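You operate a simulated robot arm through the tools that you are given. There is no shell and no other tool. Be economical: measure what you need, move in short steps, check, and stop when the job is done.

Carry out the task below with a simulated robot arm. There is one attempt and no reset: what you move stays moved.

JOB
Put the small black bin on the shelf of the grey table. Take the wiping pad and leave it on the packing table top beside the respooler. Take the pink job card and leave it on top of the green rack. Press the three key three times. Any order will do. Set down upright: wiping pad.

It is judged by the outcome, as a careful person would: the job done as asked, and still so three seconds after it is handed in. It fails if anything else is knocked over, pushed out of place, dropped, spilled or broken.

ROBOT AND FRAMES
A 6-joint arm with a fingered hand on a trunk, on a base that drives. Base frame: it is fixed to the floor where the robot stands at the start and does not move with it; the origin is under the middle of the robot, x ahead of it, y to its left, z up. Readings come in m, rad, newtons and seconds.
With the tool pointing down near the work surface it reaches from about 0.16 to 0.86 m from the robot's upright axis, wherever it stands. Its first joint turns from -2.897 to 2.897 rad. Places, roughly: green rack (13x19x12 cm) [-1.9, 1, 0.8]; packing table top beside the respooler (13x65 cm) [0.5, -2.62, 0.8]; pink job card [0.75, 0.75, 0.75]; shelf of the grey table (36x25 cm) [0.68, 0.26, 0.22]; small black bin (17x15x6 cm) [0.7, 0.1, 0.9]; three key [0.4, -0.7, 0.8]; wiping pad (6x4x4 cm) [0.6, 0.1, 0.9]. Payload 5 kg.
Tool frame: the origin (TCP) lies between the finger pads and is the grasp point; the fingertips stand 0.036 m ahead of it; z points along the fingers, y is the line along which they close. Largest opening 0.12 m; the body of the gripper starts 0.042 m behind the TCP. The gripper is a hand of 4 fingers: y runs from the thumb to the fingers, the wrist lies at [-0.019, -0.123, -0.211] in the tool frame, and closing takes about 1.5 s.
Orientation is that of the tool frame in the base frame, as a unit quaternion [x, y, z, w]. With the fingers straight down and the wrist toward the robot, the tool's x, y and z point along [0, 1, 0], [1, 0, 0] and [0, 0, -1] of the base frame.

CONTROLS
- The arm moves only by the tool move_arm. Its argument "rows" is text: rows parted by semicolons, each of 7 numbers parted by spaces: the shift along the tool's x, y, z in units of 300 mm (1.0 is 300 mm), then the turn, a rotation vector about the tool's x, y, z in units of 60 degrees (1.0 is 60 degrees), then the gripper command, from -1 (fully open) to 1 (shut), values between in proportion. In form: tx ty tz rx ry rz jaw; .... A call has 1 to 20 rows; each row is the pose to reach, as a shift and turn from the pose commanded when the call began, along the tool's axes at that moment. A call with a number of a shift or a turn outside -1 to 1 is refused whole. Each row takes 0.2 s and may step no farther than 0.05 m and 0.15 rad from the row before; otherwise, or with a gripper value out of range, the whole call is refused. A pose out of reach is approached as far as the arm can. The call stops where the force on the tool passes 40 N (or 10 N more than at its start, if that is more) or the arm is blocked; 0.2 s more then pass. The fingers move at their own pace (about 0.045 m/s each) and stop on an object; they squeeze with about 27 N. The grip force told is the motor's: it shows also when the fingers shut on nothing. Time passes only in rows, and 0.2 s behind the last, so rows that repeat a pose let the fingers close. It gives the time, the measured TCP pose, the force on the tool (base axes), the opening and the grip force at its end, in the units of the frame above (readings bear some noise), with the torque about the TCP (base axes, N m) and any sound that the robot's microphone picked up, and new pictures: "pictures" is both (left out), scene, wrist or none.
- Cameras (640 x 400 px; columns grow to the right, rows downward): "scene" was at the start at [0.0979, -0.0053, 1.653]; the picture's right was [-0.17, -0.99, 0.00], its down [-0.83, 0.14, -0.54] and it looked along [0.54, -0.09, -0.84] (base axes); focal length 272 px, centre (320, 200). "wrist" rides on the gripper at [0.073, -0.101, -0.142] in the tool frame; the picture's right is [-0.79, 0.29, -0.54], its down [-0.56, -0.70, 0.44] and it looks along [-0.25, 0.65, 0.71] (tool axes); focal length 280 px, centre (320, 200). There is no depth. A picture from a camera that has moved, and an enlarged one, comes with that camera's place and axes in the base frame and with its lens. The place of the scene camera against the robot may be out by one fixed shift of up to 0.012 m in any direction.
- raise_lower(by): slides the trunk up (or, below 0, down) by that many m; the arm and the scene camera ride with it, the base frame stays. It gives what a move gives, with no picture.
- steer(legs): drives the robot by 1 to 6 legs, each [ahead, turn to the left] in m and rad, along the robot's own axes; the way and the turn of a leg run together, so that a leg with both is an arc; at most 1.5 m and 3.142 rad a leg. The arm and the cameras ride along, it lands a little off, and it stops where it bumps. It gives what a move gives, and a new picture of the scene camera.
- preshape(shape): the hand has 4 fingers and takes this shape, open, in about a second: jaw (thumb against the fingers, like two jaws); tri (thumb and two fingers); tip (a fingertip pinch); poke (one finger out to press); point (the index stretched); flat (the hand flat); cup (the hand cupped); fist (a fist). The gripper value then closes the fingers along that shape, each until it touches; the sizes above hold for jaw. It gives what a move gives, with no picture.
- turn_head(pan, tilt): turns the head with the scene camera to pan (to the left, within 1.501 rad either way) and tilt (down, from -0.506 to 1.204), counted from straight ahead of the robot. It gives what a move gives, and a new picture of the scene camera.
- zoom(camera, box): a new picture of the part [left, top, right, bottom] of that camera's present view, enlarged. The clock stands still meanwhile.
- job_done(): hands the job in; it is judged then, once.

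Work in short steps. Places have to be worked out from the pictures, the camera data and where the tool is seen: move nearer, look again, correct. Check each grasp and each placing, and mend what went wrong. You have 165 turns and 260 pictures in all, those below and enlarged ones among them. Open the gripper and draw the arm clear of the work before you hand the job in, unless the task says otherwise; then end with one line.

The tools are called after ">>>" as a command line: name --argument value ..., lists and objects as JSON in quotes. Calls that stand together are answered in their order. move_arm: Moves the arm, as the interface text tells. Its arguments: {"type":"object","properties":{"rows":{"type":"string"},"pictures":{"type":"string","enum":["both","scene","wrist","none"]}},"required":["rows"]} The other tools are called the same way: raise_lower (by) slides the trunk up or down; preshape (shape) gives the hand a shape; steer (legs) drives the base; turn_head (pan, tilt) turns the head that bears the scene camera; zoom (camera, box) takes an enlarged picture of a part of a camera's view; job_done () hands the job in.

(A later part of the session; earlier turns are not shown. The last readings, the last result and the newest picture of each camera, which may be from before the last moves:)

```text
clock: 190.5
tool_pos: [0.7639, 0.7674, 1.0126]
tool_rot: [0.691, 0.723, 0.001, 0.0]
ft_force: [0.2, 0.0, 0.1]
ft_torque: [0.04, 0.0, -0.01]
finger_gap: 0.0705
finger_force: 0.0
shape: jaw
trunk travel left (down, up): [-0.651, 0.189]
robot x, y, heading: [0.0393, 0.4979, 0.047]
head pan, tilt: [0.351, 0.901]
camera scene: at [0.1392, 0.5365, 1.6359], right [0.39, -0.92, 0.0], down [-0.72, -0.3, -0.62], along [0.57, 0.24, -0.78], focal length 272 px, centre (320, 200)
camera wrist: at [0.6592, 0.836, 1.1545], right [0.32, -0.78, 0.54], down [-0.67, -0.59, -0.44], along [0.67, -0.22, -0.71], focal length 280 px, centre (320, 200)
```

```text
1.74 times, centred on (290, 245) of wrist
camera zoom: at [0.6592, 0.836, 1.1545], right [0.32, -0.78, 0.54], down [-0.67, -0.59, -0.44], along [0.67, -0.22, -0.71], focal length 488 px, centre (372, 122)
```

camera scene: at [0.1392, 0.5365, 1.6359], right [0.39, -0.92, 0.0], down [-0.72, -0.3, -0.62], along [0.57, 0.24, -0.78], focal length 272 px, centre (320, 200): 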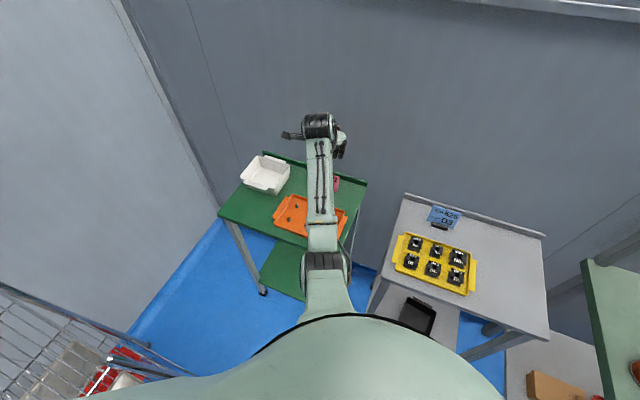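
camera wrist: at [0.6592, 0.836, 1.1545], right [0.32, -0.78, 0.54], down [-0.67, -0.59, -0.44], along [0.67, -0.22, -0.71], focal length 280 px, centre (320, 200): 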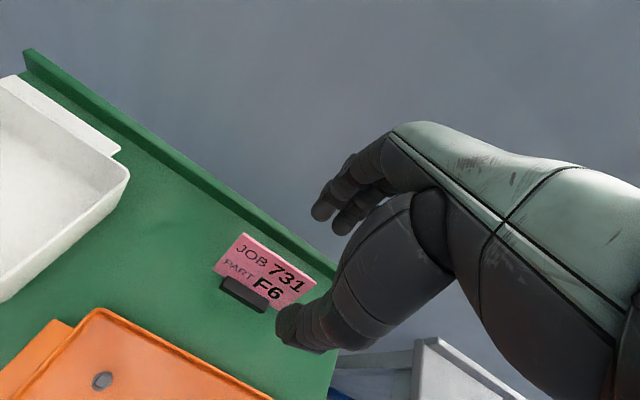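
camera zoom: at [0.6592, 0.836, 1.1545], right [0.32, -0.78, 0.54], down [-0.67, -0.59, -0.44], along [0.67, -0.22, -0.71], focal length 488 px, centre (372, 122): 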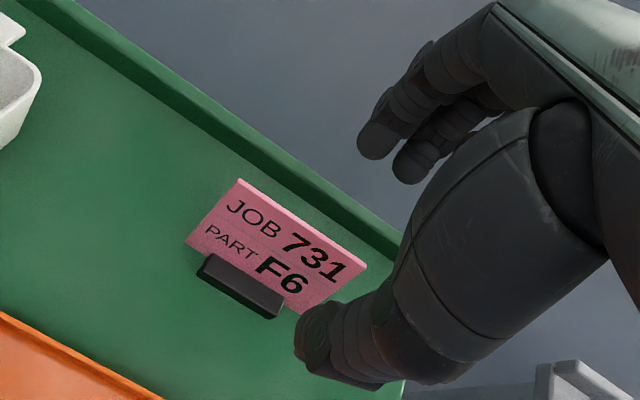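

Refined: card top at about (0.788, 0.773, 0.916), leaning slightly; table ≈0.835. I narrow the jaw to 5 cm, align and lower to z≈0.95 to check straddling.

>>> move_arm --rows "0.012 0.064 0 0 0 0 0.17; 0.012 0.064 0.07 0 0 0 0.17; 0.012 0.064 0.14 0 0 0 0.17; 0.012 0.064 0.19 0 0 0 0.17; 0.012 0.064 0.19 0 0 0 0.17" --pictures "wrist"

>>> zoom --camera "wrist" --box '[200, 130, 390, 340]'

```text
clock: 191.7
tool_pos: [0.7792, 0.7735, 0.9512]
tool_rot: [0.691, 0.723, 0.0, 0.0]
ft_force: [-0.3, 0.8, 0.2]
ft_torque: [0.03, 0.01, 0.02]
finger_gap: 0.0503
finger_force: 0.0
shape: jaw
trunk travel left (down, up): [-0.651, 0.189]
robot x, y, heading: [0.0413, 0.4972, 0.049]
head pan, tilt: [0.351, 0.901]
camera wrist: at [0.6766, 0.8421, 1.0932], right [0.32, -0.78, 0.54], down [-0.67, -0.59, -0.44], along [0.66, -0.22, -0.71], focal length 280 px, centre (320, 200)
```

wrist: 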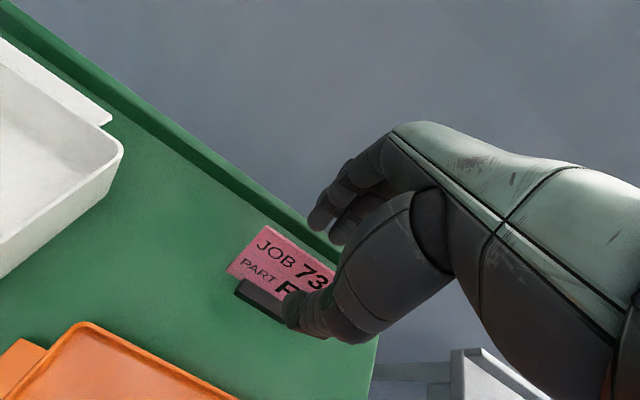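

```text
1.90 times, centred on (295, 235) of wrist
camera zoom: at [0.6766, 0.8421, 1.0932], right [0.32, -0.78, 0.54], down [-0.67, -0.59, -0.44], along [0.66, -0.22, -0.71], focal length 534 px, centre (368, 133)
```

zoom: 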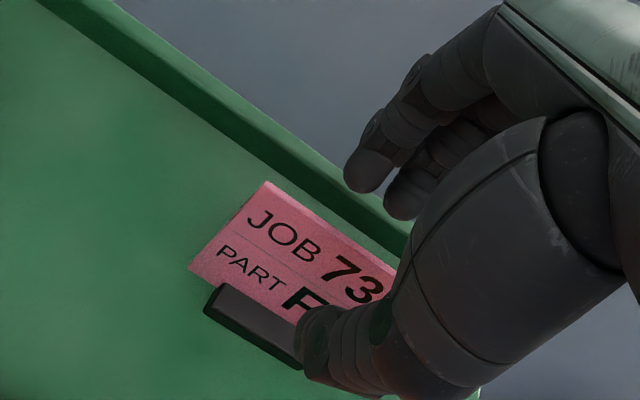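

Card lies between thumb and fingers. I descend 4.6 cm.

>>> move_arm --rows "0 0.015 0.05 0 0 0 0.17; 0 0.015 0.1 0 0 0 0.17; 0 0.015 0.15 0 0 0 0.17; 0 0.015 0.15 0 0 0 0.17" --pictures "wrist"

>>> zoom --camera "wrist" --box '[200, 130, 390, 340]'

```text
clock: 192.7
tool_pos: [0.7825, 0.7722, 0.9074]
tool_rot: [0.691, 0.723, 0.001, 0.0]
ft_force: [0.3, 0.0, 0.0]
ft_torque: [0.0, -0.02, -0.01]
finger_gap: 0.0507
finger_force: 0.1
shape: jaw
trunk travel left (down, up): [-0.651, 0.189]
robot x, y, heading: [0.0429, 0.5012, 0.046]
head pan, tilt: [0.351, 0.901]
camera wrist: at [0.6793, 0.8425, 1.0486], right [0.32, -0.78, 0.54], down [-0.67, -0.59, -0.44], along [0.66, -0.22, -0.71], focal length 280 px, centre (320, 200)
```

wrist: 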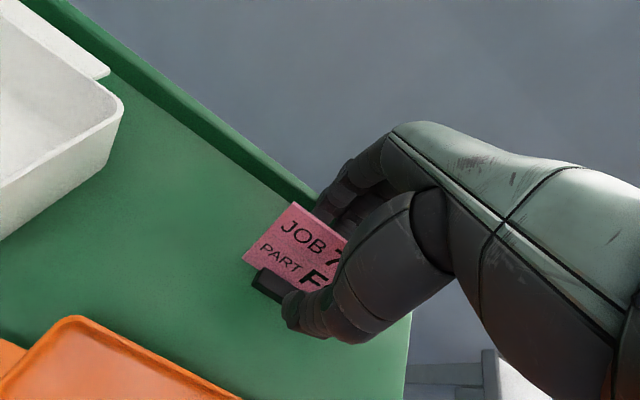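

```text
1.90 times, centred on (295, 235) of wrist
camera zoom: at [0.6793, 0.8425, 1.0486], right [0.32, -0.78, 0.54], down [-0.67, -0.59, -0.44], along [0.66, -0.22, -0.71], focal length 534 px, centre (368, 133)
```

zoom: 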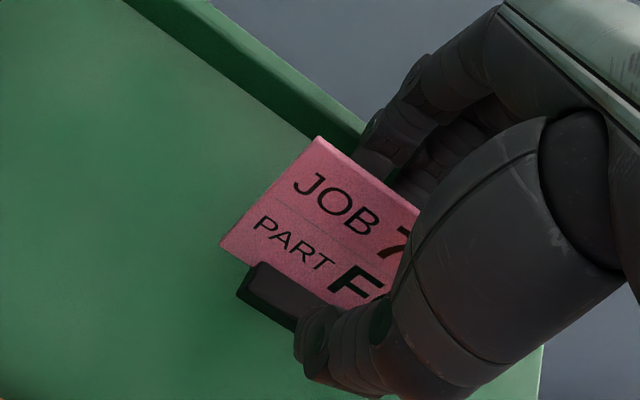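

Fingers are behind and thumb in front of the card. Close.

>>> move_arm --rows "0 0 0 0 0 0 0.5; 0 0 0 0 0 0 1; 0 0 0 0 0 0 1; 0 0 0 0 0 0 1; 0 0 0 0 0 0 1; 0 0 0 0 0 0 1" --pictures "wrist"

>>> move_arm --rows "0 0 -0.04 0 0 0 1; 0 0 -0.1 0 0 0 1; 0 0 -0.2 0 0 0 1; 0 0 -0.3 0 0 0 1; 0 0 -0.3 0 0 0 1" --pictures "wrist"

```text
clock: 194.1
tool_pos: [0.7833, 0.7738, 0.9069]
tool_rot: [0.691, 0.723, 0.001, 0.001]
ft_force: [-0.9, 0.6, 1.0]
ft_torque: [0.02, 0.07, 0.03]
finger_gap: 0.0
finger_force: 27.1
shape: jaw
trunk travel left (down, up): [-0.651, 0.189]
robot x, y, heading: [0.0384, 0.4996, 0.046]
head pan, tilt: [0.351, 0.901]
camera wrist: at [0.6793, 0.8424, 1.0491], right [0.32, -0.78, 0.54], down [-0.67, -0.59, -0.44], along [0.66, -0.22, -0.71], focal length 280 px, centre (320, 200)
```

wrist: 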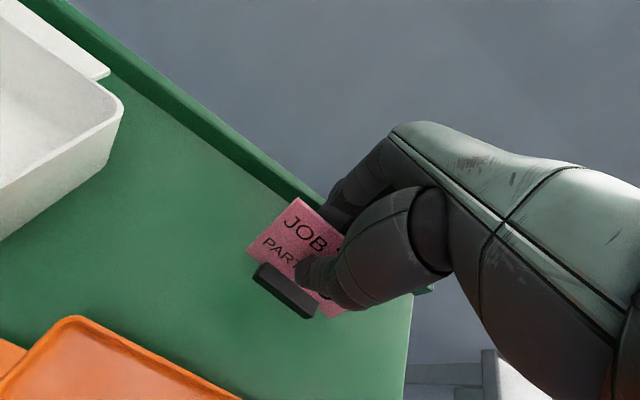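

```text
clock: 195.3
tool_pos: [0.7841, 0.7735, 0.9989]
tool_rot: [0.69, 0.724, -0.001, 0.0]
ft_force: [0.6, -0.8, -1.4]
ft_torque: [0.03, 0.01, 0.01]
finger_gap: 0.0001
finger_force: 26.7
shape: jaw
trunk travel left (down, up): [-0.651, 0.189]
robot x, y, heading: [0.0365, 0.5012, 0.043]
head pan, tilt: [0.351, 0.901]
camera wrist: at [0.6799, 0.8425, 1.14], right [0.32, -0.78, 0.54], down [-0.67, -0.59, -0.44], along [0.66, -0.22, -0.71], focal length 280 px, centre (320, 200)
```

wrist: 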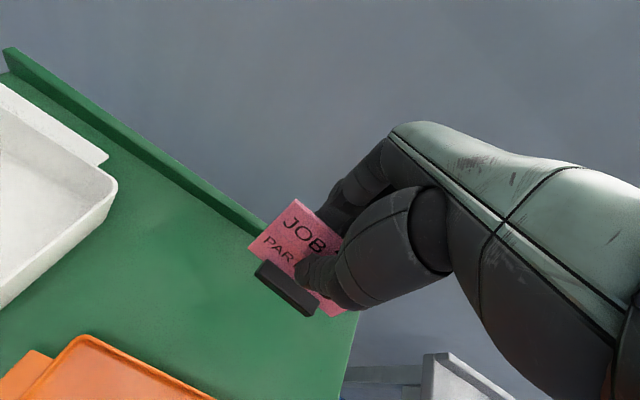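

The card is held with its base. I retract and raise, then back away and turn right toward the far bench.

>>> move_arm --rows "-0.05 -0.1 -0.05 0 0 0 1; -0.1 -0.2 -0.1 0 0 0 1; -0.2 -0.3 -0.12 0 0 0 1; -0.3 -0.4 -0.15 0 0 0 1; -0.4 -0.5 -0.15 0 0 0 1; -0.4 -0.5 -0.15 0 0 0 1" --pictures "none"

>>> raise_lower --by 0.1

>>> steer --legs '[[-0.55, 0], [0, -1.6], [0, -1.55]]'

>>> turn_head --pan -0.6 --tilt 0.45

```text
clock: 196.7
tool_pos: [0.6413, 0.6465, 1.0412]
tool_rot: [0.69, 0.724, 0.0, 0.0]
ft_force: [-0.4, -0.1, -0.6]
ft_torque: [-0.06, 0.02, -0.03]
finger_gap: 0.0
finger_force: 27.3
shape: jaw
trunk travel left (down, up): [-0.651, 0.189]
robot x, y, heading: [0.0399, 0.4991, 0.042]
head pan, tilt: [0.351, 0.901]
```

```text
clock: 198.1
tool_pos: [0.6401, 0.6456, 1.1417]
tool_rot: [0.691, 0.723, 0.0, 0.0]
ft_force: [-0.4, -0.1, -0.1]
ft_torque: [-0.02, 0.0, -0.02]
finger_gap: 0.0003
finger_force: 26.8
shape: jaw
trunk travel left (down, up): [-0.751, 0.089]
robot x, y, heading: [0.0405, 0.4987, 0.042]
head pan, tilt: [0.351, 0.901]
```

```text
clock: 210.6
tool_pos: [-1.1003, 0.3426, 1.1406]
tool_rot: [0.714, -0.701, -0.001, 0.001]
ft_force: [-0.3, 0.2, -0.1]
ft_torque: [-0.02, 0.03, -0.02]
finger_gap: 0.0
finger_force: 27.4
shape: jaw
trunk travel left (down, up): [-0.751, 0.089]
robot x, y, heading: [-0.4986, 0.475, -3.118]
head pan, tilt: [0.351, 0.901]
camera scene: at [-0.5986, 0.4519, 1.7359], right [-0.36, 0.93, 0.0], down [0.73, 0.28, -0.62], along [-0.58, -0.22, -0.78], focal length 272 px, centre (320, 200)
```

scene: 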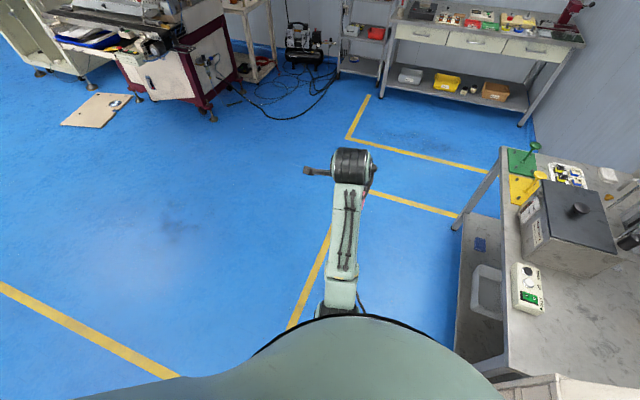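

```text
clock: 211.8
tool_pos: [-1.1005, 0.3433, 1.1404]
tool_rot: [0.714, -0.7, 0.001, 0.001]
ft_force: [0.5, -0.9, -0.1]
ft_torque: [-0.03, -0.04, -0.01]
finger_gap: 0.0002
finger_force: 27.0
shape: jaw
trunk travel left (down, up): [-0.751, 0.089]
robot x, y, heading: [-0.4965, 0.4776, -3.125]
head pan, tilt: [-0.6, 0.45]
camera scene: at [-0.6051, 0.5296, 1.7742], right [0.55, 0.84, 0.0], down [0.36, -0.24, -0.9], along [-0.75, 0.49, -0.44], focal length 272 px, centre (320, 200)
```

scene: 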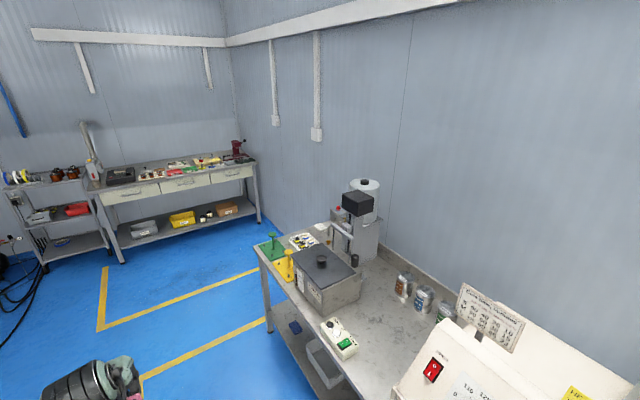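

>>> zoom --camera "scene" --box '[230, 210, 390, 310]'

```text
4.00 times, centred on (310, 260) of scene
camera zoom: at [-0.6051, 0.5296, 1.7742], right [0.55, 0.84, 0.0], down [0.36, -0.24, -0.9], along [-0.75, 0.49, -0.44], focal length 1088 px, centre (360, -40)
```

zoom: 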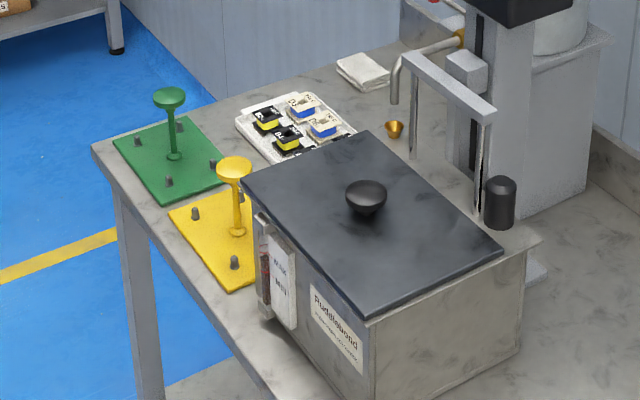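

The green rack is a plate with pegs and a central post. I drive along and face it.

>>> steer --legs '[[1.36, 0], [0, -1.58]]'

>>> turn_head --pan 0.0 --tilt 0.95

```text
clock: 223.7
tool_pos: [-1.9619, 1.0755, 1.1415]
tool_rot: [-0.002, 1.0, 0.001, 0.0]
ft_force: [0.0, 0.0, -0.3]
ft_torque: [-0.01, -0.02, -0.03]
finger_gap: 0.0
finger_force: 27.2
shape: jaw
trunk travel left (down, up): [-0.751, 0.089]
robot x, y, heading: [-1.839, 0.4661, 1.577]
head pan, tilt: [-0.6, 0.45]
camera scene: at [-1.79, 0.5825, 1.7742], right [0.83, -0.56, 0.0], down [-0.24, -0.36, -0.9], along [0.51, 0.74, -0.44], focal length 272 px, centre (320, 200)
```

scene: 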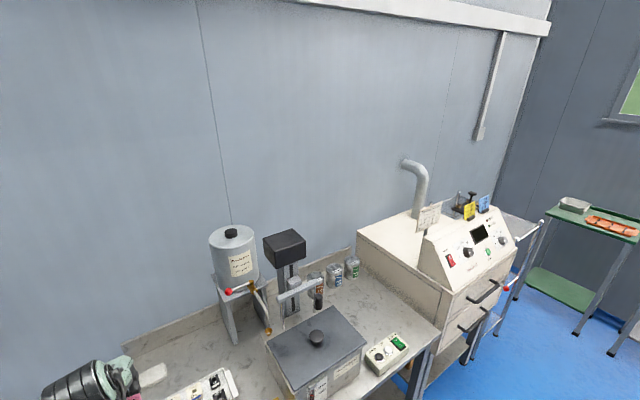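

```text
clock: 224.7
tool_pos: [-1.9611, 1.0754, 1.1418]
tool_rot: [-0.002, 1.0, 0.0, -0.001]
ft_force: [1.5, -0.7, -1.0]
ft_torque: [-0.02, 0.0, -0.04]
finger_gap: 0.0
finger_force: 26.8
shape: jaw
trunk travel left (down, up): [-0.751, 0.089]
robot x, y, heading: [-1.8402, 0.4673, 1.57]
head pan, tilt: [0.0, 0.949]
camera scene: at [-1.8418, 0.5792, 1.7323], right [1.0, 0.0, 0.0], down [0.0, -0.81, -0.58], along [0.0, 0.58, -0.81], focal length 272 px, centre (320, 200)
```

scene: 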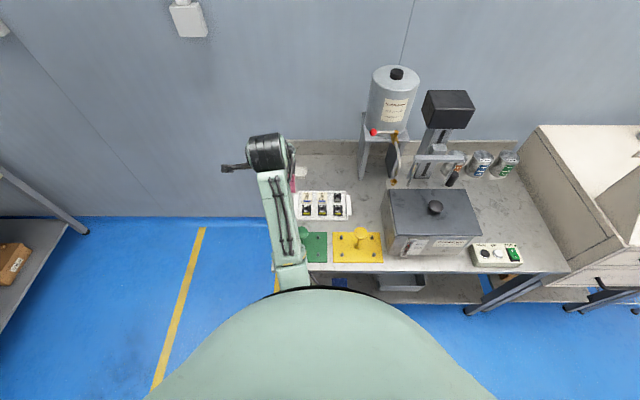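

>>> zoom --camera "scene" --box '[260, 180, 400, 280]'

>>> zoom --camera "wrist" --box '[0, 0, 640, 400]'

```text
4.00 times, centred on (330, 230) of scene
camera zoom: at [-1.8418, 0.5792, 1.7323], right [1.0, 0.0, 0.0], down [0.0, -0.81, -0.58], along [0.0, 0.58, -0.81], focal length 1088 px, centre (280, 80)
```

zoom: 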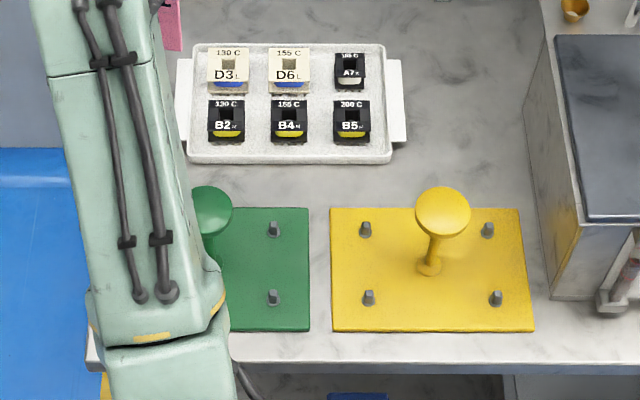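

```text
1.00 times, centred on (320, 200) of wrist (not enlarged: the box is as wide or as high as the picture)
camera zoom: at [-2.0331, 0.9748, 1.2831], right [0.79, 0.29, 0.54], down [0.56, -0.7, -0.44], along [0.25, 0.65, -0.71], focal length 280 px, centre (320, 200)
```

zoom: 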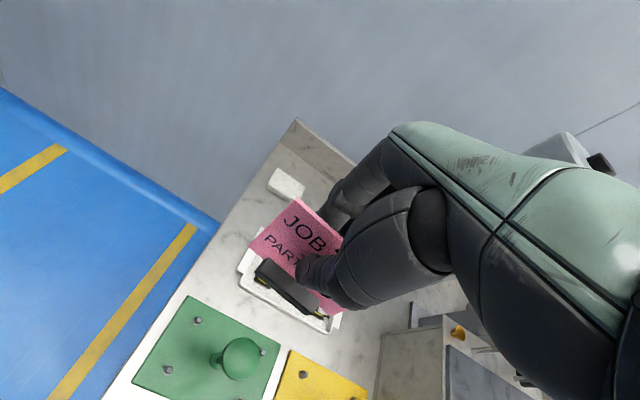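

Rack plate centre is about (-1.91, 1.043), surface z≈0.77. The card can stand between the right-hand pegs and the post with the hand clear of the knob. I move above that spot.

>>> move_arm --rows "-0.12 -0.02 0 0 0 0 1; -0.24 -0.04 0 0 0 0 1; -0.363 -0.067 0.05 0 0 0 1; -0.363 -0.067 0.18 0 0 0 1; -0.363 -0.067 0.3 0 0 0 1; -0.363 -0.067 0.4 0 0 0 1; -0.363 -0.067 0.4 0 0 0 1"

>>> zoom --camera "scene" --box '[240, 180, 380, 280]'

>>> zoom --camera "wrist" --box '[140, 180, 390, 400]'

```text
clock: 226.3
tool_pos: [-1.8536, 1.0557, 1.0213]
tool_rot: [-0.002, 1.0, 0.001, 0.0]
ft_force: [-0.1, 0.0, -1.6]
ft_torque: [0.0, 0.03, -0.01]
finger_gap: 0.0002
finger_force: 26.8
shape: jaw
trunk travel left (down, up): [-0.751, 0.089]
robot x, y, heading: [-1.8409, 0.4694, 1.574]
head pan, tilt: [0.0, 0.949]
camera scene: at [-1.8422, 0.5793, 1.7323], right [1.0, 0.0, 0.0], down [0.0, -0.81, -0.58], along [0.0, 0.58, -0.81], focal length 272 px, centre (320, 200)
camera wrist: at [-1.9256, 0.9553, 1.164], right [0.79, 0.29, 0.54], down [0.56, -0.7, -0.44], along [0.25, 0.65, -0.71], focal length 280 px, centre (320, 200)
```

scene: 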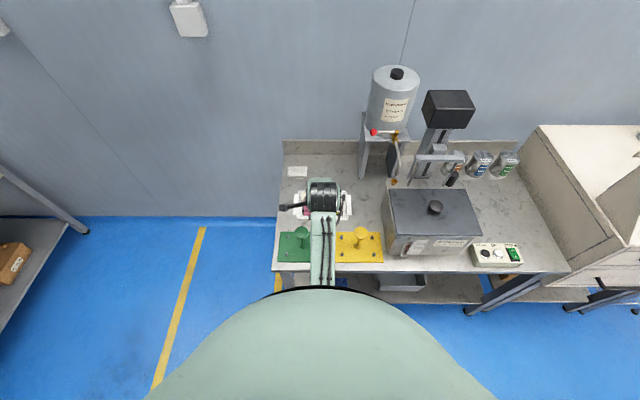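
wrist: 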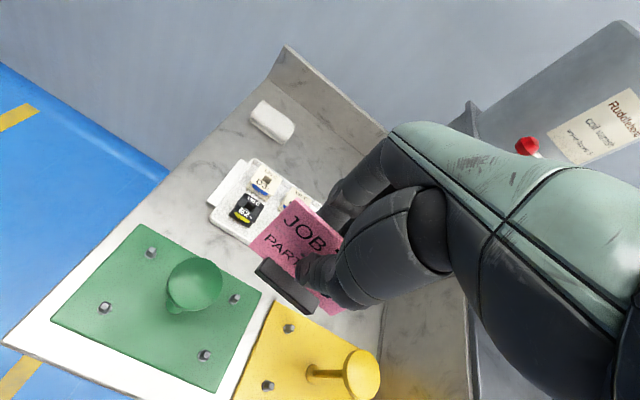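

```text
4.00 times, centred on (310, 230) of scene
camera zoom: at [-1.8422, 0.5793, 1.7323], right [1.0, 0.0, 0.0], down [0.0, -0.81, -0.58], along [0.0, 0.58, -0.81], focal length 1088 px, centre (360, 80)
```

zoom: 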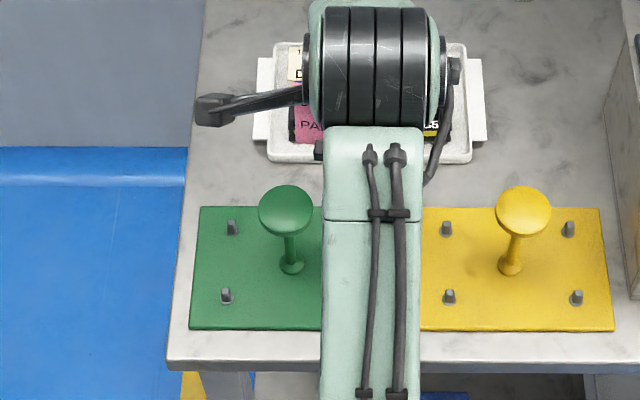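

```text
1.82 times, centred on (265, 290) of wrist
camera zoom: at [-1.9256, 0.9553, 1.164], right [0.79, 0.29, 0.54], down [0.56, -0.7, -0.44], along [0.25, 0.65, -0.71], focal length 510 px, centre (420, 36)
```

zoom: 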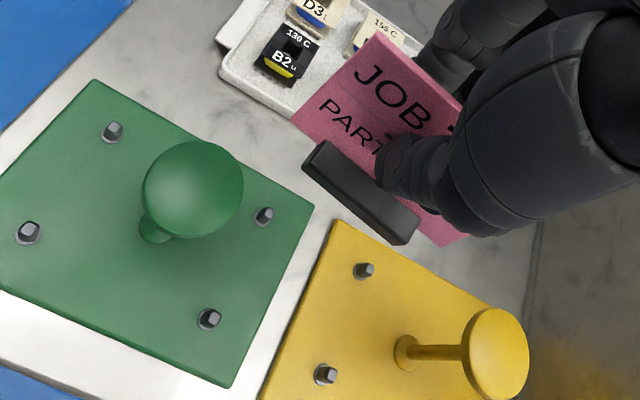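

Plate z≈0.755, right pegs at (-1.845, 1.073) and (-1.845, 0.999), post at (-1.908, 1.034). I lower to z≈0.88 at (-1.843, 1.047) and check.

>>> move_arm --rows "-0.035 -0.029 0.1 0 0 0 1; -0.035 -0.029 0.2 0 0 0 1; -0.035 -0.029 0.3 0 0 0 1; -0.035 -0.029 0.4 0 0 0 1; -0.035 -0.029 0.47 0 0 0 1; -0.035 -0.029 0.47 0 0 0 1"

>>> zoom --camera "wrist" --box '[140, 130, 390, 370]'

>>> zoom --camera "scene" --box '[260, 180, 380, 280]'

```text
clock: 227.7
tool_pos: [-1.8436, 1.0464, 0.8809]
tool_rot: [-0.002, 1.0, 0.001, -0.001]
ft_force: [-0.8, -0.5, 0.3]
ft_torque: [-0.01, 0.0, -0.04]
finger_gap: 0.0002
finger_force: 26.9
shape: jaw
trunk travel left (down, up): [-0.751, 0.089]
robot x, y, heading: [-1.8398, 0.4674, 1.579]
head pan, tilt: [0.0, 0.949]
camera scene: at [-1.8414, 0.5785, 1.7323], right [1.0, 0.0, 0.0], down [0.0, -0.81, -0.58], along [0.0, 0.58, -0.81], focal length 272 px, centre (320, 200)
camera wrist: at [-1.9146, 0.9463, 1.0224], right [0.79, 0.29, 0.54], down [0.56, -0.7, -0.44], along [0.25, 0.65, -0.71], focal length 280 px, centre (320, 200)
```

scene: 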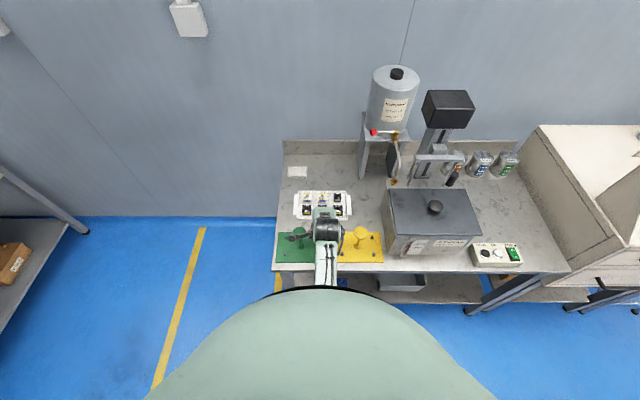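
wrist: 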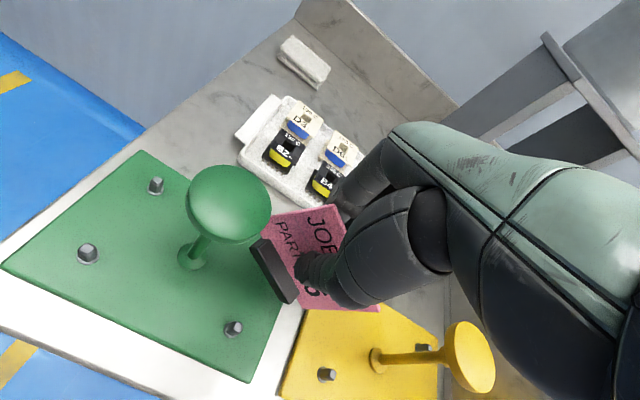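

```text
1.67 times, centred on (265, 250) of wrist
camera zoom: at [-1.9146, 0.9463, 1.0224], right [0.79, 0.29, 0.54], down [0.56, -0.7, -0.44], along [0.25, 0.65, -0.71], focal length 467 px, centre (412, 117)
```

zoom: 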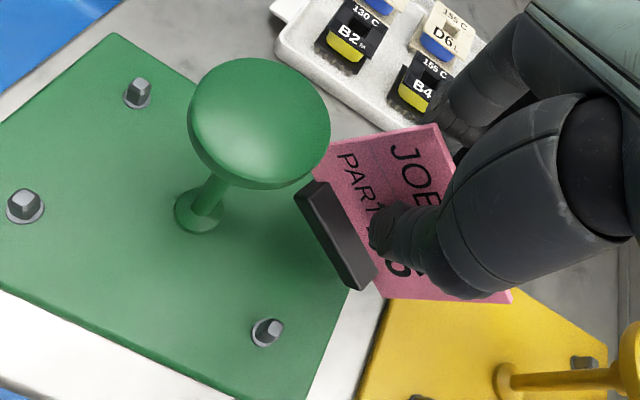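

```text
4.00 times, centred on (320, 230) of scene
camera zoom: at [-1.8414, 0.5785, 1.7323], right [1.0, 0.0, 0.0], down [0.0, -0.81, -0.58], along [0.0, 0.58, -0.81], focal length 1088 px, centre (320, 80)
```

zoom: 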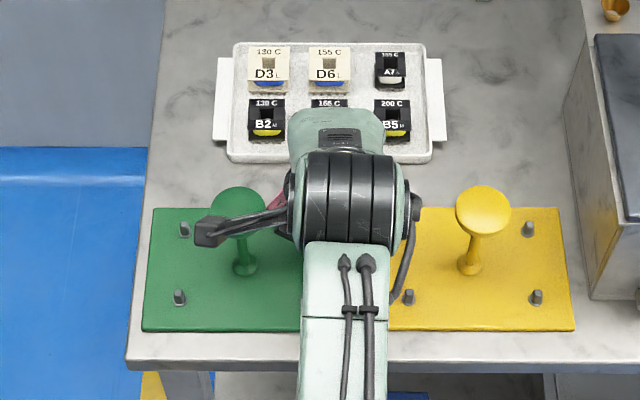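

The card's left end touched the knob and twisted in the grip. I raise up again and look.

>>> move_arm --rows "-0.03 0 -0.08 0 0 0 1; -0.03 0 -0.2 0 0 0 1; -0.03 0 -0.35 0 0 0 1; -0.03 0 -0.5 0 0 0 1; -0.03 0 -0.5 0 0 0 1" --pictures "none"

>>> zoom --camera "wrist" --box '[140, 130, 390, 370]'

>>> zoom --camera "scene" --box '[260, 150, 380, 280]'

```text
clock: 228.9
tool_pos: [-1.8367, 1.0486, 1.0296]
tool_rot: [-0.002, 1.0, 0.0, 0.0]
ft_force: [0.1, -0.3, -0.2]
ft_torque: [-0.01, -0.01, 0.02]
finger_gap: 0.0
finger_force: 26.7
shape: jaw
trunk travel left (down, up): [-0.751, 0.089]
robot x, y, heading: [-1.8406, 0.469, 1.58]
head pan, tilt: [0.0, 0.949]
```

```text
1.67 times, centred on (265, 250) of wrist
camera zoom: at [-1.908, 0.948, 1.1715], right [0.79, 0.29, 0.54], down [0.56, -0.7, -0.44], along [0.25, 0.65, -0.71], focal length 467 px, centre (412, 117)
```

zoom: 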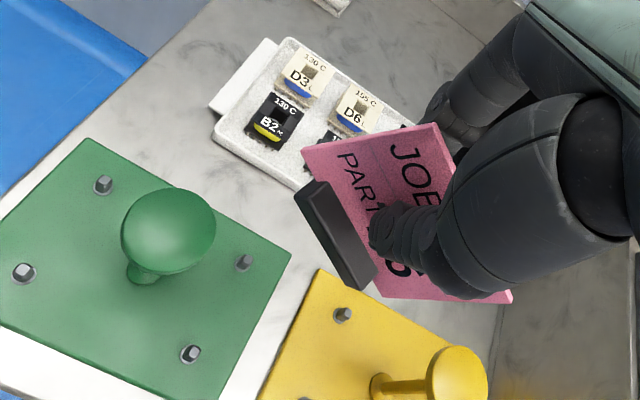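

```text
3.08 times, centred on (320, 215) of scene
camera zoom: at [-1.8421, 0.5792, 1.7323], right [1.0, 0.0, 0.0], down [0.0, -0.81, -0.58], along [0.0, 0.58, -0.81], focal length 837 px, centre (320, 154)
```

zoom: 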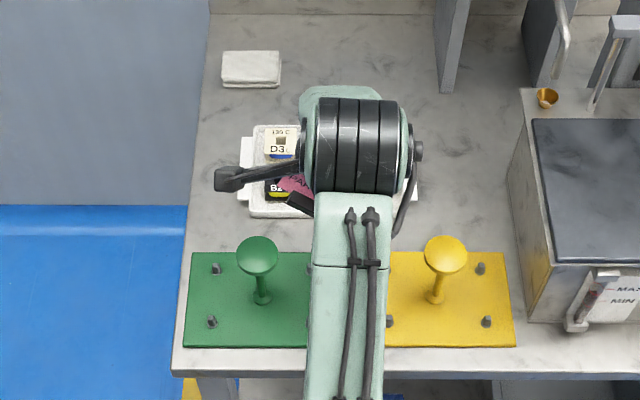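

The card is twisted about 40° in the pinch; pressing its low corner gently on the plate will level it. I yaw the hand 45° so card and fingers pass clear of the knob and fit between the pegs.

>>> move_arm --rows "0.01 -0.02 0 0 0 -0.13 1; 0.02 -0.04 0 0 0 -0.26 1; 0.03 -0.052 0 0 0 -0.39 1; 0.03 -0.052 0 0 0 -0.52 1; 0.03 -0.052 0 0 0 -0.65 1; 0.03 -0.052 0 0 0 -0.75 1; 0.03 -0.052 0 0 0 -0.75 1"

>>> zoom --camera "wrist" --box '[140, 130, 390, 370]'

```text
clock: 230.5
tool_pos: [-1.8427, 1.0321, 1.0298]
tool_rot: [-0.386, 0.923, 0.001, 0.0]
ft_force: [0.6, -0.4, -0.5]
ft_torque: [0.01, -0.01, -0.01]
finger_gap: 0.0
finger_force: 27.0
shape: jaw
trunk travel left (down, up): [-0.751, 0.089]
robot x, y, heading: [-1.838, 0.4686, 1.573]
head pan, tilt: [0.0, 0.949]
camera scene: at [-1.8419, 0.5789, 1.7323], right [1.0, 0.0, 0.0], down [0.0, -0.81, -0.58], along [0.0, 0.58, -0.81], focal length 272 px, centre (320, 200)
camera wrist: at [-1.8208, 0.9095, 1.1723], right [0.35, 0.76, 0.54], down [0.89, -0.09, -0.44], along [-0.29, 0.64, -0.71], focal length 280 px, centre (320, 200)
```

scene: 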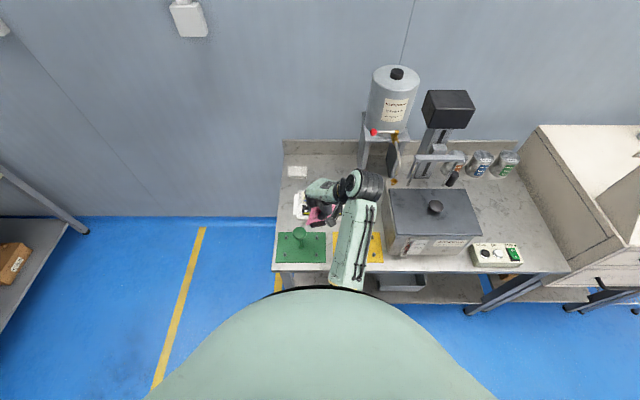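
wrist: 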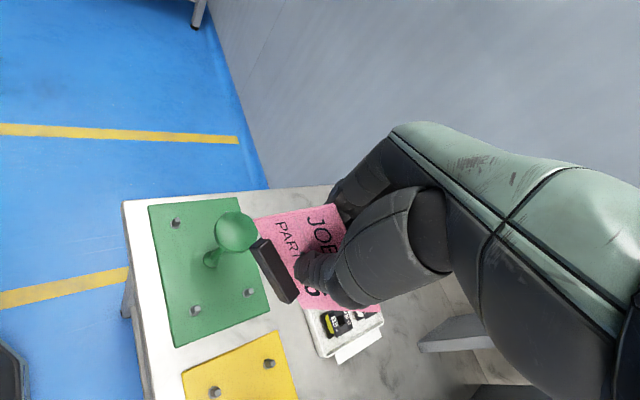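

```text
1.67 times, centred on (265, 250) of wrist
camera zoom: at [-1.8208, 0.9095, 1.1723], right [0.35, 0.76, 0.54], down [0.89, -0.09, -0.44], along [-0.29, 0.64, -0.71], focal length 467 px, centre (412, 117)
```

zoom: 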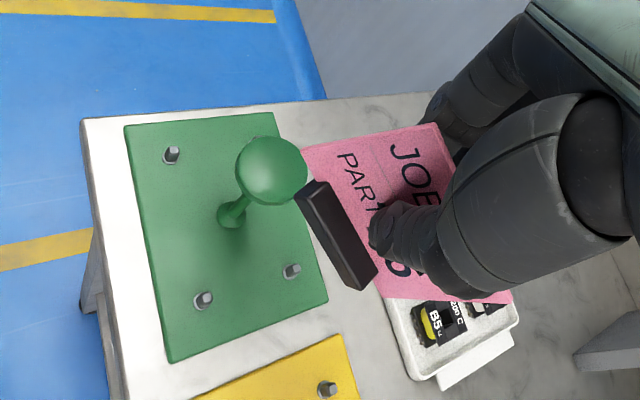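

The rack slid about 8 mm left in that touch; its post is now near (-1.916, 1.041). I shift to (-1.856, 1.042) and lower to z≈0.875, then look.

>>> move_arm --rows "0.008 0.055 0.05 0 0 0 1; 0.008 0.055 0.15 0 0 0 1; 0.008 0.055 0.25 0 0 0 1; 0.008 0.055 0.33 0 0 0 1; 0.008 0.055 0.33 0 0 0 1" --pictures "none"

>>> zoom --camera "wrist" --box '[140, 130, 390, 370]'

>>> zoom --camera "scene" --box '[260, 180, 400, 280]'

```text
clock: 231.7
tool_pos: [-1.8542, 1.0416, 0.933]
tool_rot: [-0.384, 0.923, 0.001, 0.0]
ft_force: [0.8, -0.2, -0.8]
ft_torque: [0.01, 0.01, -0.02]
finger_gap: 0.0003
finger_force: 27.0
shape: jaw
trunk travel left (down, up): [-0.751, 0.089]
robot x, y, heading: [-1.8425, 0.4662, 1.571]
head pan, tilt: [0.0, 0.949]
```

```text
1.67 times, centred on (265, 250) of wrist
camera zoom: at [-1.8337, 0.919, 1.0744], right [0.35, 0.76, 0.54], down [0.89, -0.1, -0.44], along [-0.29, 0.64, -0.71], focal length 467 px, centre (412, 117)
```

zoom: 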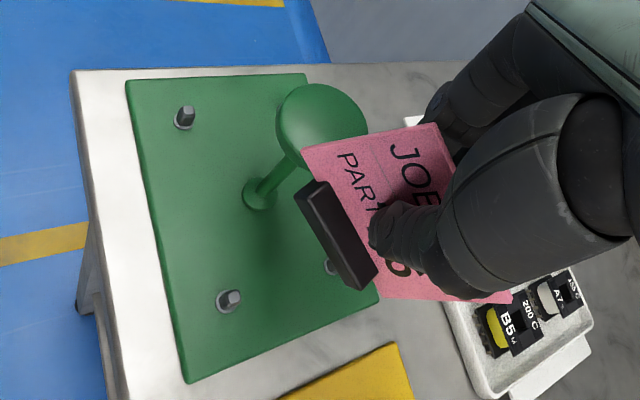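

```text
4.00 times, centred on (330, 230) of scene
camera zoom: at [-1.8416, 0.5788, 1.7323], right [1.0, 0.0, 0.0], down [0.0, -0.81, -0.58], along [0.0, 0.58, -0.81], focal length 1088 px, centre (280, 80)
```

zoom: 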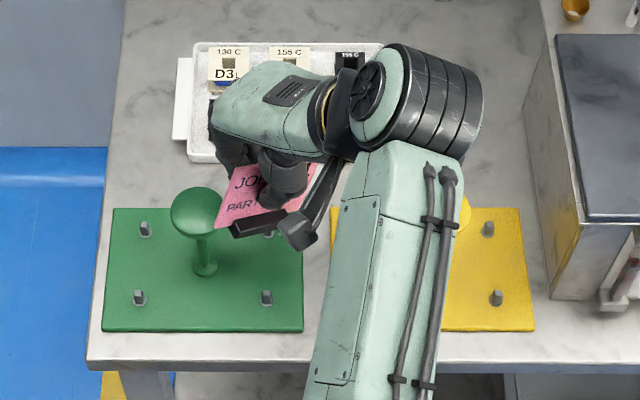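

Clear on both sides. Continue down to z≈0.865.

>>> move_arm --rows "0 0 0.08 0 0 0 1; 0 0 0.15 0 0 0 1; 0 0 0.2 0 0 0 1; 0 0 0.227 0 0 0 1; 0 0 0.227 0 0 0 1" --pictures "none"

>>> zoom --camera "wrist" --box '[140, 130, 390, 370]'

>>> zoom --camera "scene" --box '[260, 190, 380, 290]'

```text
clock: 232.9
tool_pos: [-1.8567, 1.0426, 0.8633]
tool_rot: [-0.384, 0.923, 0.001, 0.0]
ft_force: [0.0, -0.8, -0.3]
ft_torque: [-0.04, 0.0, 0.02]
finger_gap: 0.0
finger_force: 27.1
shape: jaw
trunk travel left (down, up): [-0.751, 0.089]
robot x, y, heading: [-1.8424, 0.4697, 1.576]
head pan, tilt: [0.0, 0.949]
```

```text
1.67 times, centred on (265, 250) of wrist
camera zoom: at [-1.8344, 0.9203, 1.0045], right [0.35, 0.76, 0.54], down [0.89, -0.1, -0.44], along [-0.29, 0.64, -0.71], focal length 467 px, centre (412, 117)
```

zoom: 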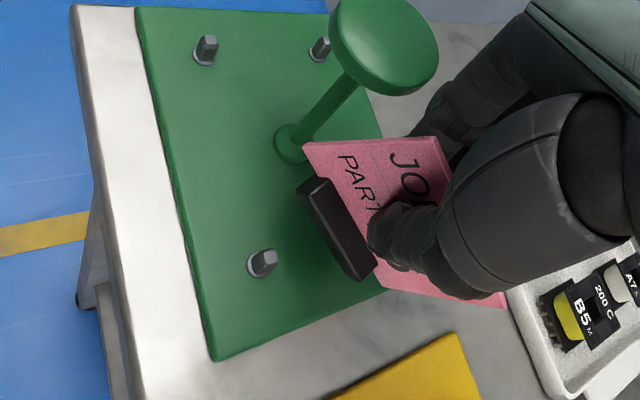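

```text
4.00 times, centred on (320, 240) of scene
camera zoom: at [-1.8418, 0.579, 1.7323], right [1.0, 0.0, 0.0], down [0.0, -0.81, -0.58], along [0.0, 0.58, -0.81], focal length 1088 px, centre (320, 40)
```

zoom: 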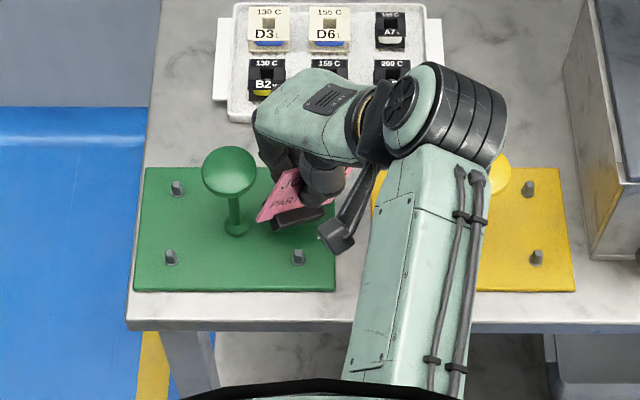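

Well clear of knob and post. I lower in small steps to touch and level the card.

>>> move_arm --rows "0 0 0.03 0 0 0 1; 0 0 0.05 0 0 0 1; 0 0 0.065 0 0 0 1; 0 0 0.065 0 0 0 1" --pictures "none"

>>> zoom --camera "wrist" --box '[140, 130, 390, 370]'

>>> zoom --camera "scene" --box '[280, 200, 360, 280]'

```text
clock: 233.9
tool_pos: [-1.8562, 1.0435, 0.845]
tool_rot: [-0.384, 0.923, 0.002, 0.001]
ft_force: [-3.2, 1.6, 14.1]
ft_torque: [0.04, 0.07, 0.0]
finger_gap: 0.0
finger_force: 27.2
shape: jaw
trunk travel left (down, up): [-0.751, 0.089]
robot x, y, heading: [-1.842, 0.4674, 1.572]
head pan, tilt: [0.0, 0.949]
```

```text
1.67 times, centred on (265, 250) of wrist
camera zoom: at [-1.8344, 0.9202, 0.9866], right [0.35, 0.76, 0.55], down [0.89, -0.09, -0.44], along [-0.29, 0.64, -0.71], focal length 467 px, centre (412, 117)
```

zoom: 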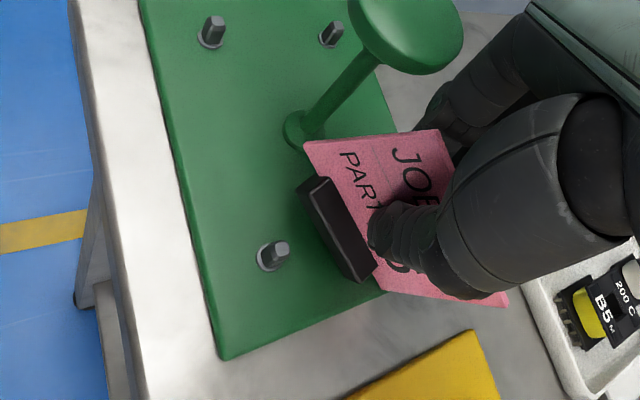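

```text
5.00 times, centred on (320, 240) of scene
camera zoom: at [-1.8423, 0.5779, 1.7326], right [1.0, 0.0, 0.0], down [0.0, -0.81, -0.58], along [0.0, 0.58, -0.81], focal length 1360 px, centre (320, 0)
```

zoom: 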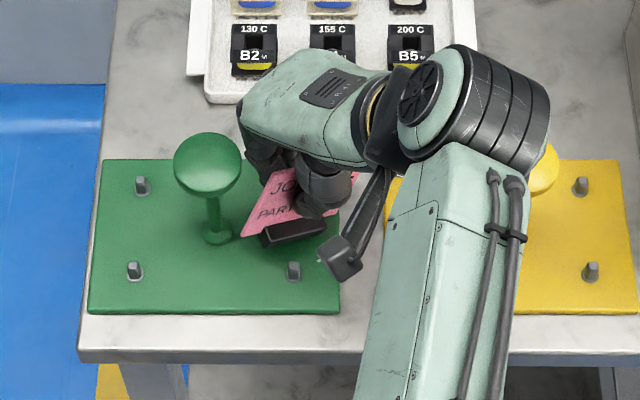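

Contact at 14 N as predicted. I press down a bit more to level the card.

>>> move_arm --rows "0 0 0.01 0 0 0 1; 0 0 0.02 0 0 0 1; 0 0 0.03 0 0 0 1; 0 0 0.03 0 0 0 1" --pictures "none"

>>> zoom --camera "wrist" --box '[140, 130, 390, 370]'

```text
clock: 234.9
tool_pos: [-1.8567, 1.0395, 0.8376]
tool_rot: [-0.385, 0.923, 0.003, 0.001]
ft_force: [-7.6, -0.9, 33.3]
ft_torque: [-0.07, -0.06, 0.03]
finger_gap: 0.0001
finger_force: 26.8
shape: jaw
trunk travel left (down, up): [-0.751, 0.089]
robot x, y, heading: [-1.8416, 0.4719, 1.574]
head pan, tilt: [0.0, 0.949]
```

```text
1.67 times, centred on (265, 250) of wrist
camera zoom: at [-1.8348, 0.9173, 0.9785], right [0.35, 0.76, 0.55], down [0.89, -0.09, -0.44], along [-0.29, 0.64, -0.71], focal length 467 px, centre (412, 117)
```

zoom: 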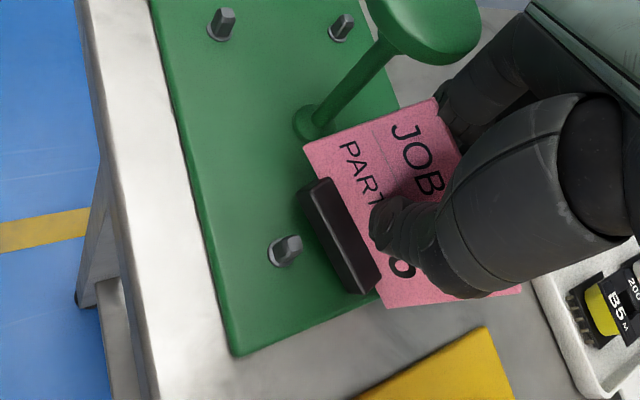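

It begins to lean rather than level, so I ease back up 5 mm and open the jaw slightly so the card settles on its base, still guided by the fingers.

>>> move_arm --rows "0 0 -0.015 0 0 0 1; 0 0 -0.015 0 0 0 1; 0 0 -0.015 0 0 0 0.9; 0 0 -0.015 0 0 0 0.85; 0 0 -0.015 0 0 0 0.85; 0 0 -0.015 0 0 0 0.85; 0 0 -0.015 0 0 0 0.85" --pictures "none"

>>> zoom --camera "wrist" --box '[140, 130, 390, 370]'

>>> zoom --camera "scene" --box '[280, 200, 360, 280]'

```text
clock: 236.5
tool_pos: [-1.8556, 1.0416, 0.8383]
tool_rot: [-0.384, 0.923, 0.0, 0.0]
ft_force: [0.3, -0.7, -0.2]
ft_torque: [0.02, 0.03, -0.03]
finger_gap: 0.0087
finger_force: 0.1
shape: jaw
trunk travel left (down, up): [-0.751, 0.089]
robot x, y, heading: [-1.8404, 0.4702, 1.578]
head pan, tilt: [0.0, 0.949]
```

```text
1.67 times, centred on (265, 250) of wrist
camera zoom: at [-1.8341, 0.9197, 0.981], right [0.35, 0.76, 0.54], down [0.89, -0.1, -0.44], along [-0.29, 0.64, -0.71], focal length 467 px, centre (412, 117)
```

zoom: 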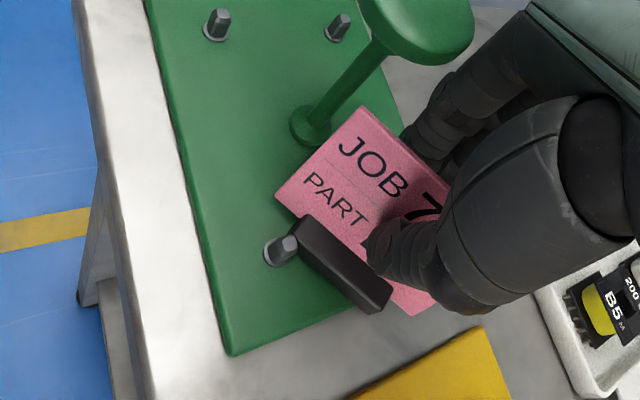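

```text
5.00 times, centred on (320, 240) of scene
camera zoom: at [-1.8419, 0.579, 1.7323], right [1.0, 0.0, 0.0], down [0.0, -0.81, -0.58], along [0.0, 0.58, -0.81], focal length 1360 px, centre (320, 0)
```

zoom: 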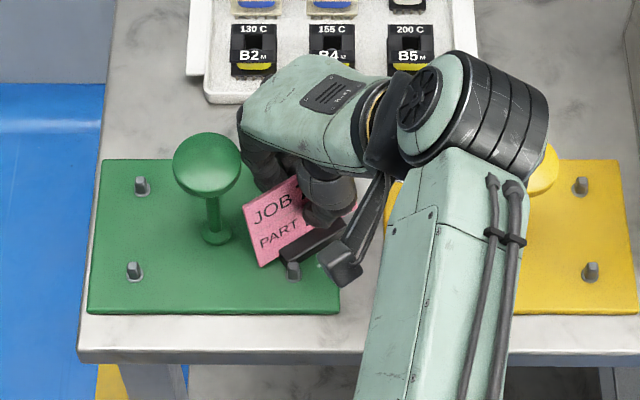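

The card has settled level on its base on the plate, behind the front-right peg. I open a little more and ease straight up.

>>> move_arm --rows "0 0 0 0 0 0 0.75; 0 0 0 0 0 0 0.68; 0 0 0 0 0 0 0.68; 0 0 -0.01 0 0 0 0.68; 0 0 -0.02 0 0 0 0.68; 0 0 -0.03 0 0 0 0.68; 0 0 -0.03 0 0 0 0.68" --pictures "none"

>>> zoom --camera "wrist" --box '[140, 130, 390, 370]'

>>> zoom --camera "scene" --box '[280, 200, 360, 280]'

```text
clock: 238.1
tool_pos: [-1.8555, 1.0419, 0.8477]
tool_rot: [-0.384, 0.923, 0.0, 0.0]
ft_force: [-0.2, 0.3, 0.5]
ft_torque: [0.02, -0.01, -0.02]
finger_gap: 0.0191
finger_force: 0.1
shape: jaw
trunk travel left (down, up): [-0.751, 0.089]
robot x, y, heading: [-1.8388, 0.469, 1.575]
head pan, tilt: [0.0, 0.949]
```

```text
1.67 times, centred on (265, 250) of wrist
camera zoom: at [-1.8345, 0.9198, 0.9899], right [0.35, 0.76, 0.54], down [0.89, -0.1, -0.44], along [-0.29, 0.64, -0.71], focal length 467 px, centre (412, 117)
```

zoom: 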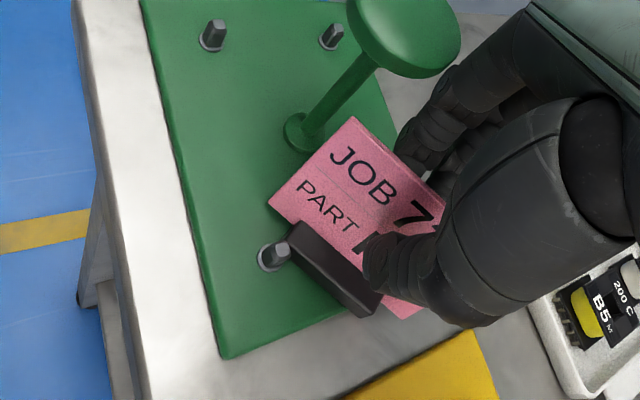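

```text
5.00 times, centred on (320, 240) of scene
camera zoom: at [-1.8419, 0.5791, 1.7323], right [1.0, 0.0, 0.0], down [0.0, -0.81, -0.58], along [0.0, 0.58, -0.81], focal length 1360 px, centre (320, 0)
```

zoom: 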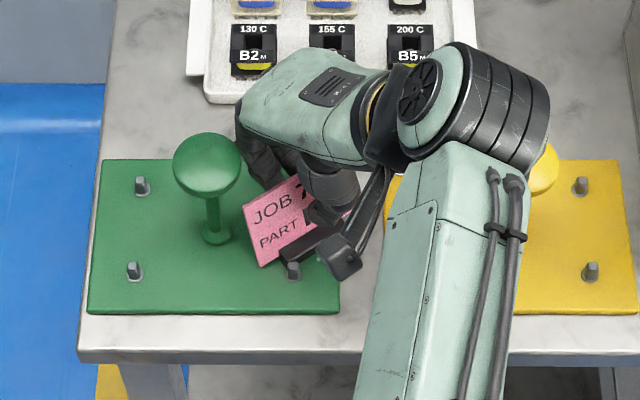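

The card stayed put. I continue straight up.

>>> move_arm --rows "0 0 -0.03 0 0 0 0.68; 0 0 -0.06 0 0 0 0.68; 0 0 -0.1 0 0 0 0.68; 0 0 -0.16 0 0 0 0.68; 0 0 -0.25 0 0 0 0.6; 0 0 -0.4 0 0 0 0.5; 0 0 -0.55 0 0 0 0.5; 0 0 -0.55 0 0 0 0.5" --pictures "none"

>>> zoom --camera "wrist" --box '[140, 180, 390, 400]'

>>> zoom --camera "scene" --box '[280, 200, 360, 280]'

```text
clock: 239.9
tool_pos: [-1.8541, 1.04, 1.012]
tool_rot: [-0.384, 0.923, 0.0, 0.0]
ft_force: [0.8, 0.0, -0.6]
ft_torque: [0.02, 0.02, 0.03]
finger_gap: 0.0296
finger_force: 0.0
shape: jaw
trunk travel left (down, up): [-0.751, 0.089]
robot x, y, heading: [-1.8389, 0.4691, 1.573]
head pan, tilt: [0.0, 0.949]
```

```text
1.82 times, centred on (265, 290) of wrist
camera zoom: at [-1.8338, 0.9169, 1.1539], right [0.35, 0.76, 0.54], down [0.89, -0.1, -0.44], along [-0.29, 0.64, -0.71], focal length 510 px, centre (420, 36)
```

zoom: 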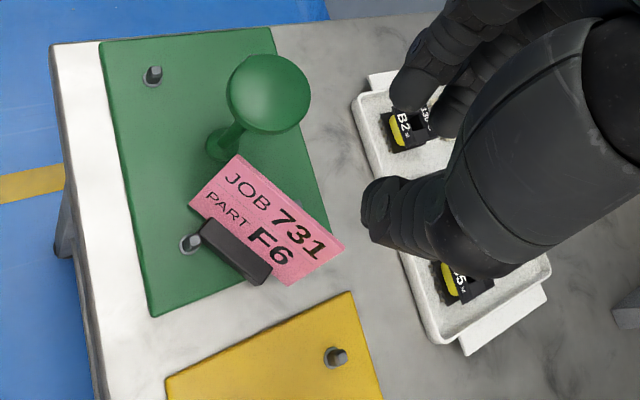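

```text
5.00 times, centred on (320, 240) of scene
camera zoom: at [-1.8419, 0.5791, 1.7323], right [1.0, 0.0, 0.0], down [0.0, -0.81, -0.58], along [0.0, 0.58, -0.81], focal length 1360 px, centre (320, 0)
```

zoom: 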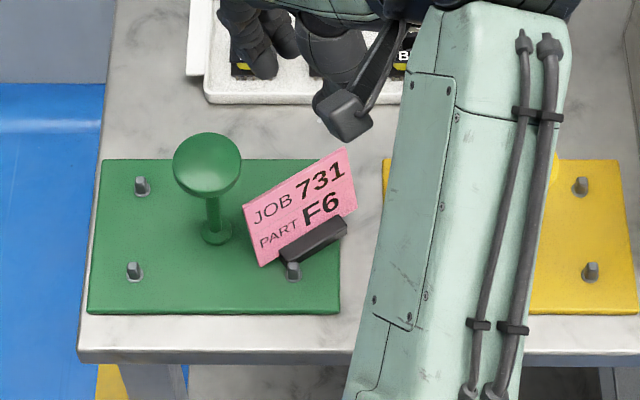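

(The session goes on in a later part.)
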